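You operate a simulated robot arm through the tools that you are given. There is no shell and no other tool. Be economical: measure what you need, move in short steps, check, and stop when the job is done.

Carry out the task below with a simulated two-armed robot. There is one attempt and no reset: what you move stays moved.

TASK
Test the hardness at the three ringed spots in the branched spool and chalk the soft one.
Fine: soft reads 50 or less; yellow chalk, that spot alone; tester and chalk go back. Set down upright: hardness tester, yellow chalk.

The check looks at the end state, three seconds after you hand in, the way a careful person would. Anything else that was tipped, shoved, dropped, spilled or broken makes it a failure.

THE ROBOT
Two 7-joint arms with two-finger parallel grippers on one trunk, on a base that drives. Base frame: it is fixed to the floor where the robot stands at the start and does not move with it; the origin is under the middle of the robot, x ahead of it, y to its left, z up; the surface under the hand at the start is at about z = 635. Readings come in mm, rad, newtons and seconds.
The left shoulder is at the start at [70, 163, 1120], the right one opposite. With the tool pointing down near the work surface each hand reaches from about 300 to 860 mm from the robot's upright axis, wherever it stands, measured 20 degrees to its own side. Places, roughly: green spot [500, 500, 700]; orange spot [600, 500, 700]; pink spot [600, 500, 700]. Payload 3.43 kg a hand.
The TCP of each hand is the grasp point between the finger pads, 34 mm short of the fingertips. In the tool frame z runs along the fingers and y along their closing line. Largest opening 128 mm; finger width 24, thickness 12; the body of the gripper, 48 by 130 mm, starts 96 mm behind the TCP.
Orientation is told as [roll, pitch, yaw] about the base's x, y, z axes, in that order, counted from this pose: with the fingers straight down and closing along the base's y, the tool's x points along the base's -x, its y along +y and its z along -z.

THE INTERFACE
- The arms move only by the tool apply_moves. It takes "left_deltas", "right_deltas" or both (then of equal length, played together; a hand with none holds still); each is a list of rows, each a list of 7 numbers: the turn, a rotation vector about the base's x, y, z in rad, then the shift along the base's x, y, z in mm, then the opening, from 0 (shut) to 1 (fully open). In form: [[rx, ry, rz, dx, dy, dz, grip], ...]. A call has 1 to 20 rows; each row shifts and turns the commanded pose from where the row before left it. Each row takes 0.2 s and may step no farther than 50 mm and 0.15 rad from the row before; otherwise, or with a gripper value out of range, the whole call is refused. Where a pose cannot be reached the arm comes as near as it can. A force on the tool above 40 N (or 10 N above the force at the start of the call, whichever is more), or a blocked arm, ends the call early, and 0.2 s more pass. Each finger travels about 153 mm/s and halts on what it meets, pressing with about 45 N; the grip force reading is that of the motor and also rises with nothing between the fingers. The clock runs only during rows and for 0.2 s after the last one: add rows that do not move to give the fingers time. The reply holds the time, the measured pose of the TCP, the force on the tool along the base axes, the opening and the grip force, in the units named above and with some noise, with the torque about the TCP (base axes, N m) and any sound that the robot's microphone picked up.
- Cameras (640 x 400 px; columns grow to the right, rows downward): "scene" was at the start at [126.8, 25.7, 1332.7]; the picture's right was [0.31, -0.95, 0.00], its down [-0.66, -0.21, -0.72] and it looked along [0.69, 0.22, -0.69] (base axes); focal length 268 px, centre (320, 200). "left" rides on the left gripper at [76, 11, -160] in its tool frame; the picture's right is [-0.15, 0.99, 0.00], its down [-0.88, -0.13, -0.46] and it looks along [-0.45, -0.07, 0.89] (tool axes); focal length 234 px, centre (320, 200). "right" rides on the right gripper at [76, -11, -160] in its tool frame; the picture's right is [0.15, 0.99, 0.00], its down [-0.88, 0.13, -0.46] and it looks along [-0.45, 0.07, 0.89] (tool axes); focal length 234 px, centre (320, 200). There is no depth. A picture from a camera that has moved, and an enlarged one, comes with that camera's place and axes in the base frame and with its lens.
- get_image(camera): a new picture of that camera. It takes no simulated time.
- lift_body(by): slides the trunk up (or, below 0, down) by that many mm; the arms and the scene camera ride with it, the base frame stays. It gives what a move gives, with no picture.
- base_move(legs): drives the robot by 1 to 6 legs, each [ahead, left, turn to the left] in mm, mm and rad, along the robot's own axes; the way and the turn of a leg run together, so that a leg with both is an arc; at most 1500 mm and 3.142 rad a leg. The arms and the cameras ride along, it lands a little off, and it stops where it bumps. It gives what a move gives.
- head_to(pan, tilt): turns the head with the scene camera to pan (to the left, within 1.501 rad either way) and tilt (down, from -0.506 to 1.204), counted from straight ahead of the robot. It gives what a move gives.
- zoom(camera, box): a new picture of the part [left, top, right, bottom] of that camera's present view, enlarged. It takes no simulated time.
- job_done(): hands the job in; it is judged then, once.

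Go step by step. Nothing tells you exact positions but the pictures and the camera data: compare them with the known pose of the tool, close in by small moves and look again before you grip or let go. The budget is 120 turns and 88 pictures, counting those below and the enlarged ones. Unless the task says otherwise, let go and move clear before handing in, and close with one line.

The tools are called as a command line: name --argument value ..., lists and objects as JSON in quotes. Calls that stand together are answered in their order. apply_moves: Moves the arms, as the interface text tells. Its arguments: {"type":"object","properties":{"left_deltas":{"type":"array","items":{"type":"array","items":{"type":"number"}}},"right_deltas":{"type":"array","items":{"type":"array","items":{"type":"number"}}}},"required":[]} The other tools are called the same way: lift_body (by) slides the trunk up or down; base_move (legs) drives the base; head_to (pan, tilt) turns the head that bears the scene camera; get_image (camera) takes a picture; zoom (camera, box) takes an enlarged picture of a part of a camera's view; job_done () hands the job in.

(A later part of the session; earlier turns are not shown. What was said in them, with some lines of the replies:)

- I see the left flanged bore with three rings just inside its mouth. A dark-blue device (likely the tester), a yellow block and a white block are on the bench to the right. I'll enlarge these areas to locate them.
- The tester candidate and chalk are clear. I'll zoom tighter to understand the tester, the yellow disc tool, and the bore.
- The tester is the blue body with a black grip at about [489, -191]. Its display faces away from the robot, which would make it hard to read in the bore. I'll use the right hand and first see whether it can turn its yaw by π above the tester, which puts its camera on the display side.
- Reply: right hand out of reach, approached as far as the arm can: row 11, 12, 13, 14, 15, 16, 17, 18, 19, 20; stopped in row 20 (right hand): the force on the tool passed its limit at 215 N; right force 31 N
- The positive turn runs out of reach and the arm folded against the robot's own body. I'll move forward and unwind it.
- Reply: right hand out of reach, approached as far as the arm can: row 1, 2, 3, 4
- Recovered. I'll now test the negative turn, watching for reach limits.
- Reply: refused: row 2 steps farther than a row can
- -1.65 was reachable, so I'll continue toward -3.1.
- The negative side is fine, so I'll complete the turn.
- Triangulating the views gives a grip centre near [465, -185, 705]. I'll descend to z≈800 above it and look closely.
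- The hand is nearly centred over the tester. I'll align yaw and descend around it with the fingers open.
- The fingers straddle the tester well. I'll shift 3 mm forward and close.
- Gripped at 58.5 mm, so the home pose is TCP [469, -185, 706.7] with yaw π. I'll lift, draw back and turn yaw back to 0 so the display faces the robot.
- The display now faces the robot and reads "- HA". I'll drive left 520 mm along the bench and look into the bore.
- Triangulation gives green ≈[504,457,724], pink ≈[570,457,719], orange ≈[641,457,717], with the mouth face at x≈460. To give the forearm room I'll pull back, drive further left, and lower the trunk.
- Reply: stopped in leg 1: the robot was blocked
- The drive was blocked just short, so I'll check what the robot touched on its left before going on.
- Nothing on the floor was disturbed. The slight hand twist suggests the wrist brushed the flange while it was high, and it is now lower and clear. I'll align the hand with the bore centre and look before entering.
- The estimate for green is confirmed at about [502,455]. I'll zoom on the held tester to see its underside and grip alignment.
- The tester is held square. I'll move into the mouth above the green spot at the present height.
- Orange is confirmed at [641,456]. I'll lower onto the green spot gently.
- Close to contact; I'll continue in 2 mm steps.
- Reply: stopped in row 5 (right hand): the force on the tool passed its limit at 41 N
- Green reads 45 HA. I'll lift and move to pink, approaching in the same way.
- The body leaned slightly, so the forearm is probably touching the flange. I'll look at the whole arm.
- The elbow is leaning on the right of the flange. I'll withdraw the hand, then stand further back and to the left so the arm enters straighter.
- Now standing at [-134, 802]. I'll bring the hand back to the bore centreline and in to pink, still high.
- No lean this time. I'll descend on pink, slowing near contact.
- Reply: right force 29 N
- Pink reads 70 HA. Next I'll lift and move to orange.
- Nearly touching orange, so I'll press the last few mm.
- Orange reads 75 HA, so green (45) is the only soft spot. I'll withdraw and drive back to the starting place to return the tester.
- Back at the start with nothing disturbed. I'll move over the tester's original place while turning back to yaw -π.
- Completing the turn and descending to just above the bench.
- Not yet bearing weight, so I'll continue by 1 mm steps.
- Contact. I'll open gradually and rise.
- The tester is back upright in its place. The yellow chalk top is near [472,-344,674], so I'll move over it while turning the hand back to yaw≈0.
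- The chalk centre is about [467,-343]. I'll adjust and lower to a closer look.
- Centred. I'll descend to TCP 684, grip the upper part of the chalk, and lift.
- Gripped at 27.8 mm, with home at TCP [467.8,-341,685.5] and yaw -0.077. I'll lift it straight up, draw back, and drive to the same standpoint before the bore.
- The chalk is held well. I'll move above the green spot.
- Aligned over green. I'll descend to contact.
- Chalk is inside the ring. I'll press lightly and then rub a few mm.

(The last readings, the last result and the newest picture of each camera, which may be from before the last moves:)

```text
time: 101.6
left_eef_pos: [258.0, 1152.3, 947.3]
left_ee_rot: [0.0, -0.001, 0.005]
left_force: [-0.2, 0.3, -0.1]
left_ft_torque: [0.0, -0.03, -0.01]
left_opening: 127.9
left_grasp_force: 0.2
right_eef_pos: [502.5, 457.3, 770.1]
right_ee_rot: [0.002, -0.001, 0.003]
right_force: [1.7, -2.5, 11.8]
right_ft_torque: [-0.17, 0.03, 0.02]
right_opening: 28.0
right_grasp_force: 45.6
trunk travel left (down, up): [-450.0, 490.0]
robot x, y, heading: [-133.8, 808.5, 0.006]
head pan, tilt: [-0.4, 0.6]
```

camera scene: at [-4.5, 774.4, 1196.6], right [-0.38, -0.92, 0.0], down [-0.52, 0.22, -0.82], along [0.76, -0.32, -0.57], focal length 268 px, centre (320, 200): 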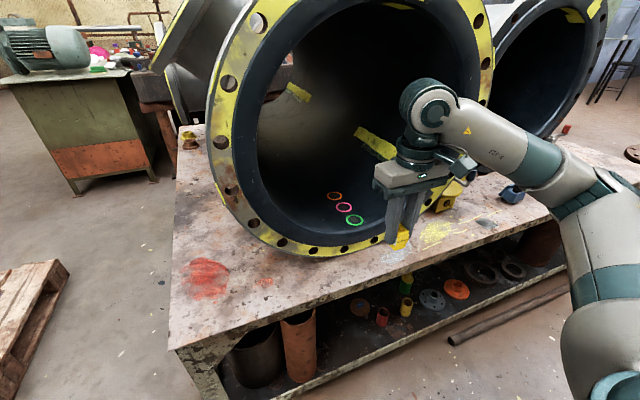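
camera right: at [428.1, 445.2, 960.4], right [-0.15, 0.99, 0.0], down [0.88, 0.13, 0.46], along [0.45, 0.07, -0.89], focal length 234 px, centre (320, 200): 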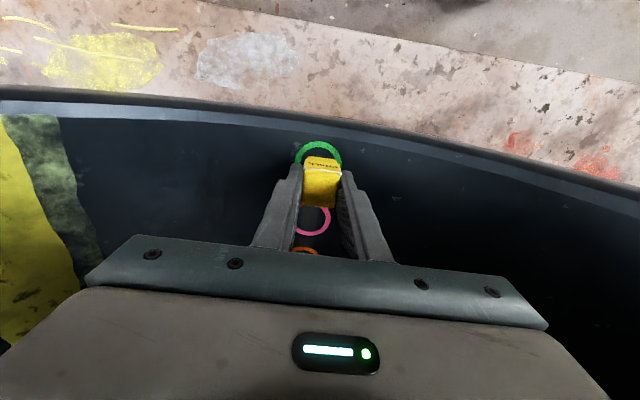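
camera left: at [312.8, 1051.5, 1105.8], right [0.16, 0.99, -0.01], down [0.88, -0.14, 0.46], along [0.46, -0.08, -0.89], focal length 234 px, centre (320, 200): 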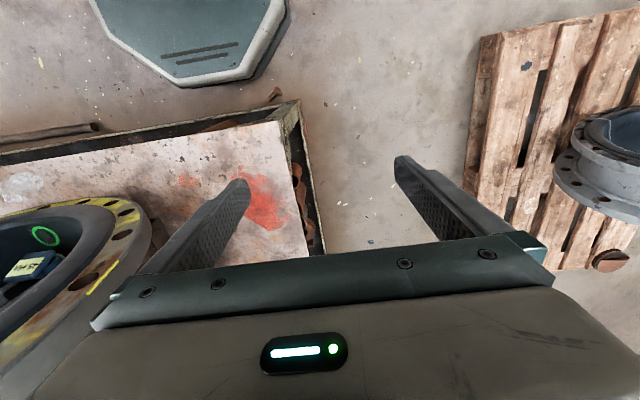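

Contact at about 12 N. I'll rub ±5 mm, then lift and look.

apply_moves --right_deltas '[[0, 0, 0, 5, 0, 0, 0.15], [0, 0, 0, -5, 0, 0, 0.15], [0, 0, 0, -5, 0, 0, 0.15], [0, 0, 0, 5, 0, 0, 0.15], [0, 0, 0, 0, 4, 0, 0.15], [0, 0, 0, 0, -8, 0, 0.15], [0, 0, 0, 0, 4, 0, 0.15], [0, 0, 0, 0, 0, 10, 0.15], [0, 0, 0, 0, 0, 20, 0.15], [0, 0, 0, 0, 0, 20, 0.15], [0, 0, 0, -20, 0, 0, 0.15], [0, 0, 0, -25, 0, 0, 0.15], [0, 0, 0, 0, 0, 0, 0.15]]'

zoom --camera "scene" --box '[310, 160, 400, 240]'

zoom --camera "right" --box '[240, 100, 400, 250]'

```text
time: 104.4
left_eef_pos: [257.4, 1152.3, 946.6]
left_ee_rot: [0.0, -0.001, 0.006]
left_force: [0.3, -0.7, 0.7]
left_ft_torque: [0.01, 0.02, 0.02]
left_opening: 127.9
left_grasp_force: 0.1
right_eef_pos: [458.8, 457.9, 818.5]
right_ee_rot: [0.002, 0.001, 0.004]
right_force: [0.5, 0.5, -0.5]
right_ft_torque: [-0.02, -0.02, 0.0]
right_opening: 27.9
right_grasp_force: 44.7
trunk travel left (down, up): [-450.0, 490.0]
robot x, y, heading: [-135.2, 810.9, 0.001]
head pan, tilt: [-0.4, 0.6]
```

```text
5.00 times, centred on (355, 200) of scene
camera zoom: at [-4.2, 774.4, 1196.6], right [-0.38, -0.92, 0.0], down [-0.52, 0.22, -0.82], along [0.76, -0.32, -0.57], focal length 1340 px, centre (145, 200)
```

zoom: 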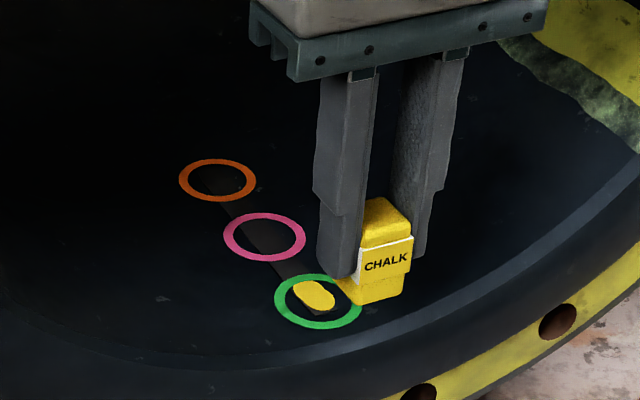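

```text
2.67 times, centred on (320, 175) of right
camera zoom: at [383.3, 445.5, 978.8], right [-0.15, 0.99, 0.0], down [0.88, 0.13, 0.46], along [0.45, 0.07, -0.89], focal length 624 px, centre (320, 267)
```

zoom: 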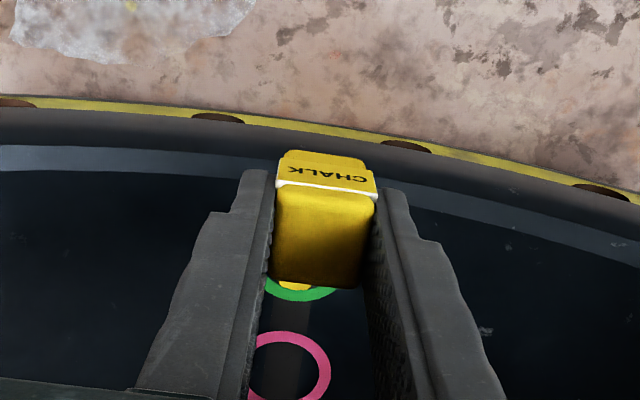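

A clear yellow mark is inside the green ring only. Now I'll take the chalk back.

apply_moves --right_deltas '[[0, 0, 0, -30, 0, 0, 0.15], [0, 0, 0, -30, 0, 0, 0.15], [0, 0, 0, -30, 0, 0, 0.15], [0, 0, 0, -30, 0, 0, 0.15], [0, 0, 0, -23, 0, 15, 0.15], [0, 0, 0, 0, 0, 15, 0.15], [0, 0, 0, 0, 0, 0, 0.15]]'

base_move --legs '[[0, -806, 0], [134, 0, -0.004]]'

lift_body --by 150

head_to --pan -0.3 --tilt 0.8

get_image --camera "scene"

```text
time: 106.0
left_eef_pos: [256.8, 1152.4, 947.1]
left_ee_rot: [-0.001, 0.001, 0.004]
left_force: [0.3, 0.0, -0.6]
left_ft_torque: [0.0, 0.02, -0.01]
left_opening: 127.9
left_grasp_force: 0.0
right_eef_pos: [317.1, 455.4, 849.6]
right_ee_rot: [0.0, 0.0, 0.004]
right_force: [-0.2, 0.3, -1.0]
right_ft_torque: [0.04, 0.02, -0.02]
right_opening: 27.7
right_grasp_force: 45.0
trunk travel left (down, up): [-450.0, 490.0]
robot x, y, heading: [-135.9, 807.2, 0.002]
head pan, tilt: [-0.4, 0.6]
```

```text
time: 111.2
left_eef_pos: [396.9, 348.4, 946.8]
left_ee_rot: [-0.001, 0.002, 0.004]
left_force: [1.5, -0.1, -1.1]
left_ft_torque: [-0.01, 0.03, 0.0]
left_opening: 127.8
left_grasp_force: 0.0
right_eef_pos: [453.8, -346.8, 849.2]
right_ee_rot: [0.002, 0.0, 0.001]
right_force: [0.5, -0.7, -1.4]
right_ft_torque: [-0.01, 0.01, -0.01]
right_opening: 27.8
right_grasp_force: 45.4
trunk travel left (down, up): [-450.0, 490.0]
robot x, y, heading: [1.6, 2.9, 0.01]
head pan, tilt: [-0.4, 0.6]
```

```text
time: 113.0
left_eef_pos: [395.9, 347.3, 1097.1]
left_ee_rot: [0.0, 0.001, 0.006]
left_force: [0.4, -0.8, -0.9]
left_ft_torque: [0.0, -0.02, -0.01]
left_opening: 128.0
left_grasp_force: 0.1
right_eef_pos: [453.7, -348.1, 999.9]
right_ee_rot: [0.001, 0.0, 0.002]
right_force: [0.0, 0.3, -0.3]
right_ft_torque: [0.0, 0.03, -0.04]
right_opening: 27.9
right_grasp_force: 44.7
trunk travel left (down, up): [-600.0, 340.0]
robot x, y, heading: [5.1, 2.4, 0.003]
head pan, tilt: [-0.4, 0.6]
```

```text
time: 113.7
left_eef_pos: [395.1, 348.8, 1098.6]
left_ee_rot: [0.0, -0.001, 0.003]
left_force: [0.4, 0.4, -0.4]
left_ft_torque: [0.01, 0.04, 0.03]
left_opening: 128.0
left_grasp_force: 0.1
right_eef_pos: [453.4, -348.0, 998.6]
right_ee_rot: [0.0, -0.001, 0.003]
right_force: [0.5, -0.6, -0.4]
right_ft_torque: [-0.02, 0.0, -0.02]
right_opening: 27.9
right_grasp_force: 44.9
trunk travel left (down, up): [-600.0, 340.0]
robot x, y, heading: [0.1, 3.2, 0.003]
head pan, tilt: [-0.3, 0.799]
```

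```text
30 pictures are left
camera scene: at [128.8, -18.1, 1329.8], right [-0.29, -0.96, 0.0], down [-0.69, 0.21, -0.7], along [0.67, -0.2, -0.72], focal length 268 px, centre (320, 200)
```

scene: 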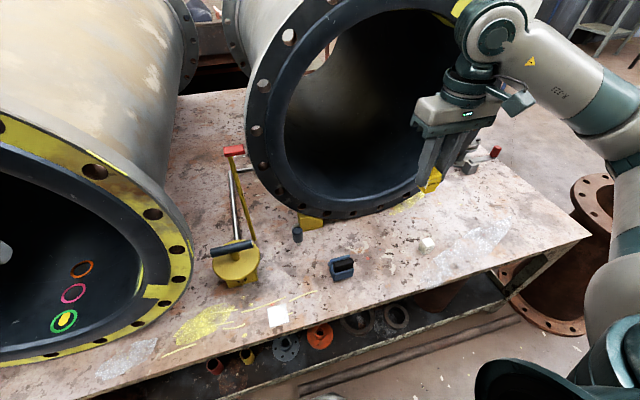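

Everything is in place. I'll descend to the chalk's original spot.

apply_moves --right_deltas '[[0, 0, -0.08, 14, 7, -30, 0.15], [0, 0, 0, 0, 0, -45, 0.15], [0, 0, 0, 0, 0, -45, 0.15], [0, 0, 0, 0, 0, -45, 0.15], [0, 0, 0, 0, 0, -45, 0.15], [0, 0, 0, 0, 0, -45, 0.15], [0, 0, 0, 0, 0, -30, 0.15], [0, 0, 0, 0, 0, -20, 0.15], [0, 0, 0, 0, 0, 0, 0.15]]'

apply_moves --right_deltas '[[0, 0, 0, 0, 0, -3, 0.15], [0, 0, 0, 0, 0, -2, 0.15], [0, 0, 0, 0, 0, 0, 0.15]]'

```text
time: 115.7
left_eef_pos: [394.9, 348.5, 1096.9]
left_ee_rot: [0.001, 0.0, 0.003]
left_force: [0.5, -0.4, 0.3]
left_ft_torque: [-0.02, 0.0, 0.02]
left_opening: 127.8
left_grasp_force: 0.0
right_eef_pos: [467.6, -339.7, 694.1]
right_ee_rot: [0.002, 0.001, -0.076]
right_force: [0.6, 0.0, -1.1]
right_ft_torque: [0.02, -0.07, -0.03]
right_opening: 27.8
right_grasp_force: 45.3
trunk travel left (down, up): [-600.0, 340.0]
robot x, y, heading: [4.5, 4.0, 0.005]
head pan, tilt: [-0.3, 0.799]
```

```text
time: 116.5
left_eef_pos: [394.8, 349.5, 1096.7]
left_ee_rot: [-0.002, 0.001, 0.002]
left_force: [0.2, -0.3, 0.3]
left_ft_torque: [0.0, -0.01, 0.04]
left_opening: 128.1
left_grasp_force: 0.0
right_eef_pos: [467.2, -339.7, 690.3]
right_ee_rot: [0.0, 0.001, -0.076]
right_force: [-0.4, 0.0, -0.7]
right_ft_torque: [0.01, -0.01, -0.01]
right_opening: 27.8
right_grasp_force: 45.0
trunk travel left (down, up): [-600.0, 340.0]
robot x, y, heading: [-0.7, 0.6, 0.006]
head pan, tilt: [-0.3, 0.799]
```

apply_moves --right_deltas '[[0, 0, 0, 0, -1, -2, 0.15], [0, 0, 0, 0, 0, -1, 0.15], [0, 0, 0, 0, 0, -1, 0.15], [0, 0, 0, 0, 0, 0, 0.15]]'

apply_moves --right_deltas '[[0, 0, 0, 0, 0, -1, 0.15], [0, 0, 0, 0, 0, 0, 0.15]]'

```text
time: 117.5
left_eef_pos: [394.6, 348.3, 1097.1]
left_ee_rot: [-0.001, 0.0, 0.003]
left_force: [0.4, 0.4, -0.3]
left_ft_torque: [-0.01, 0.0, -0.01]
left_opening: 127.9
left_grasp_force: 0.0
right_eef_pos: [467.7, -341.2, 685.1]
right_ee_rot: [0.002, 0.0, -0.078]
right_force: [0.2, 0.4, -0.9]
right_ft_torque: [0.01, -0.01, -0.01]
right_opening: 28.0
right_grasp_force: 44.7
trunk travel left (down, up): [-600.0, 340.0]
robot x, y, heading: [6.2, 5.2, 0.004]
head pan, tilt: [-0.3, 0.799]
```

```text
time: 118.1
left_eef_pos: [395.2, 349.2, 1097.1]
left_ee_rot: [-0.001, 0.002, 0.003]
left_force: [0.3, 0.1, -0.4]
left_ft_torque: [-0.01, 0.0, -0.01]
left_opening: 127.9
left_grasp_force: 0.1
right_eef_pos: [467.4, -340.8, 685.4]
right_ee_rot: [0.002, -0.001, -0.077]
right_force: [-1.2, -0.7, 6.8]
right_ft_torque: [-0.09, 0.05, 0.03]
right_opening: 28.1
right_grasp_force: 44.5
trunk travel left (down, up): [-600.0, 340.0]
robot x, y, heading: [4.2, 4.7, 0.005]
head pan, tilt: [-0.3, 0.799]
```

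The chalk is resting on the bench. I'll release it gently and rise clear.

apply_moves --right_deltas '[[0, 0, 0, 0, 0, 0.5, 0.25], [0, 0, 0, 0, 0, 0, 0.4], [0, 0, 0, 0, 0, 0, 0.6], [0, 0, 0, 0, 0, 0, 0.6], [0, 0, 0, 0, 0, 20, 0.6], [0, 0, 0, 0, 0, 40, 0.6], [0, 0, 0, 0, 0, 45, 0.6], [0, 0, 0, 0, 0, 45, 0.6], [0, 0, 0, -20, 0, 45, 0.6], [0, 0, 0, -20, 0, 45, 0.6], [0, 0, 0, -20, 0, 45, 0.6], [0, 0, 0, 0, 0, 0, 0.6]]'

zoom --camera "scene" --box '[300, 210, 460, 290]'

zoom --camera "scene" --box '[0, 220, 160, 360]'

```text
time: 120.7
left_eef_pos: [395.9, 348.9, 1096.8]
left_ee_rot: [0.001, -0.001, 0.004]
left_force: [-0.4, -0.5, 0.4]
left_ft_torque: [0.01, 0.01, 0.01]
left_opening: 128.1
left_grasp_force: 0.1
right_eef_pos: [406.6, -342.1, 970.4]
right_ee_rot: [0.002, -0.001, -0.076]
right_force: [0.3, 0.0, -0.4]
right_ft_torque: [0.01, 0.01, 0.01]
right_opening: 76.9
right_grasp_force: 0.1
trunk travel left (down, up): [-600.0, 340.0]
robot x, y, heading: [0.5, 4.9, 0.007]
head pan, tilt: [-0.3, 0.799]
```

```text
4.00 times, centred on (380, 250) of scene
camera zoom: at [129.1, -18.5, 1329.7], right [-0.29, -0.96, 0.0], down [-0.69, 0.21, -0.7], along [0.67, -0.2, -0.72], focal length 1072 px, centre (80, 0)
```

zoom: 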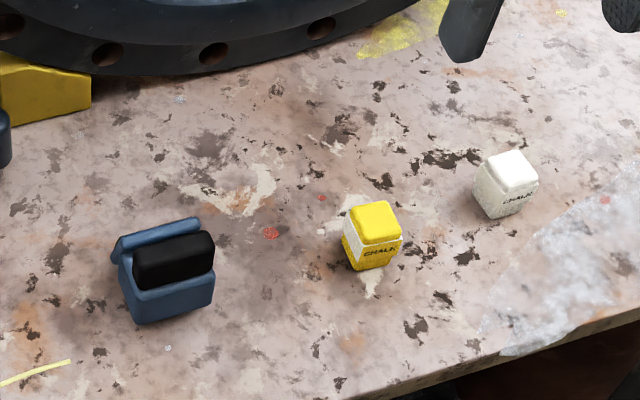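

```text
2.86 times, centred on (80, 290) of scene
camera zoom: at [129.1, -18.5, 1329.7], right [-0.29, -0.96, 0.0], down [-0.69, 0.21, -0.7], along [0.67, -0.2, -0.72], focal length 766 px, centre (1006, -57)
```

zoom: 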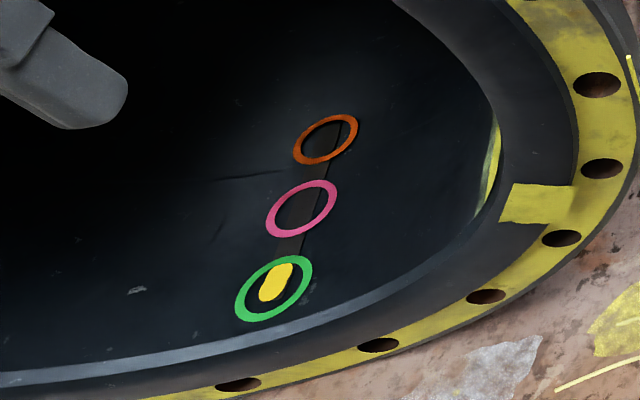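

The tester and chalk stand upright in their places, only the green spot is marked, and both hands are clear. I'm handing in.

job_done

```text
The job is handed in.
```

The green spot is the soft one at 45 HA, and it alone is chalked yellow. Pink read 70 HA and orange 75 HA, and the tester and yellow chalk are back upright in their places. On the first attempt at the bore the arm leaned lightly on the spool's flange; nothing looked moved or damaged afterwards.
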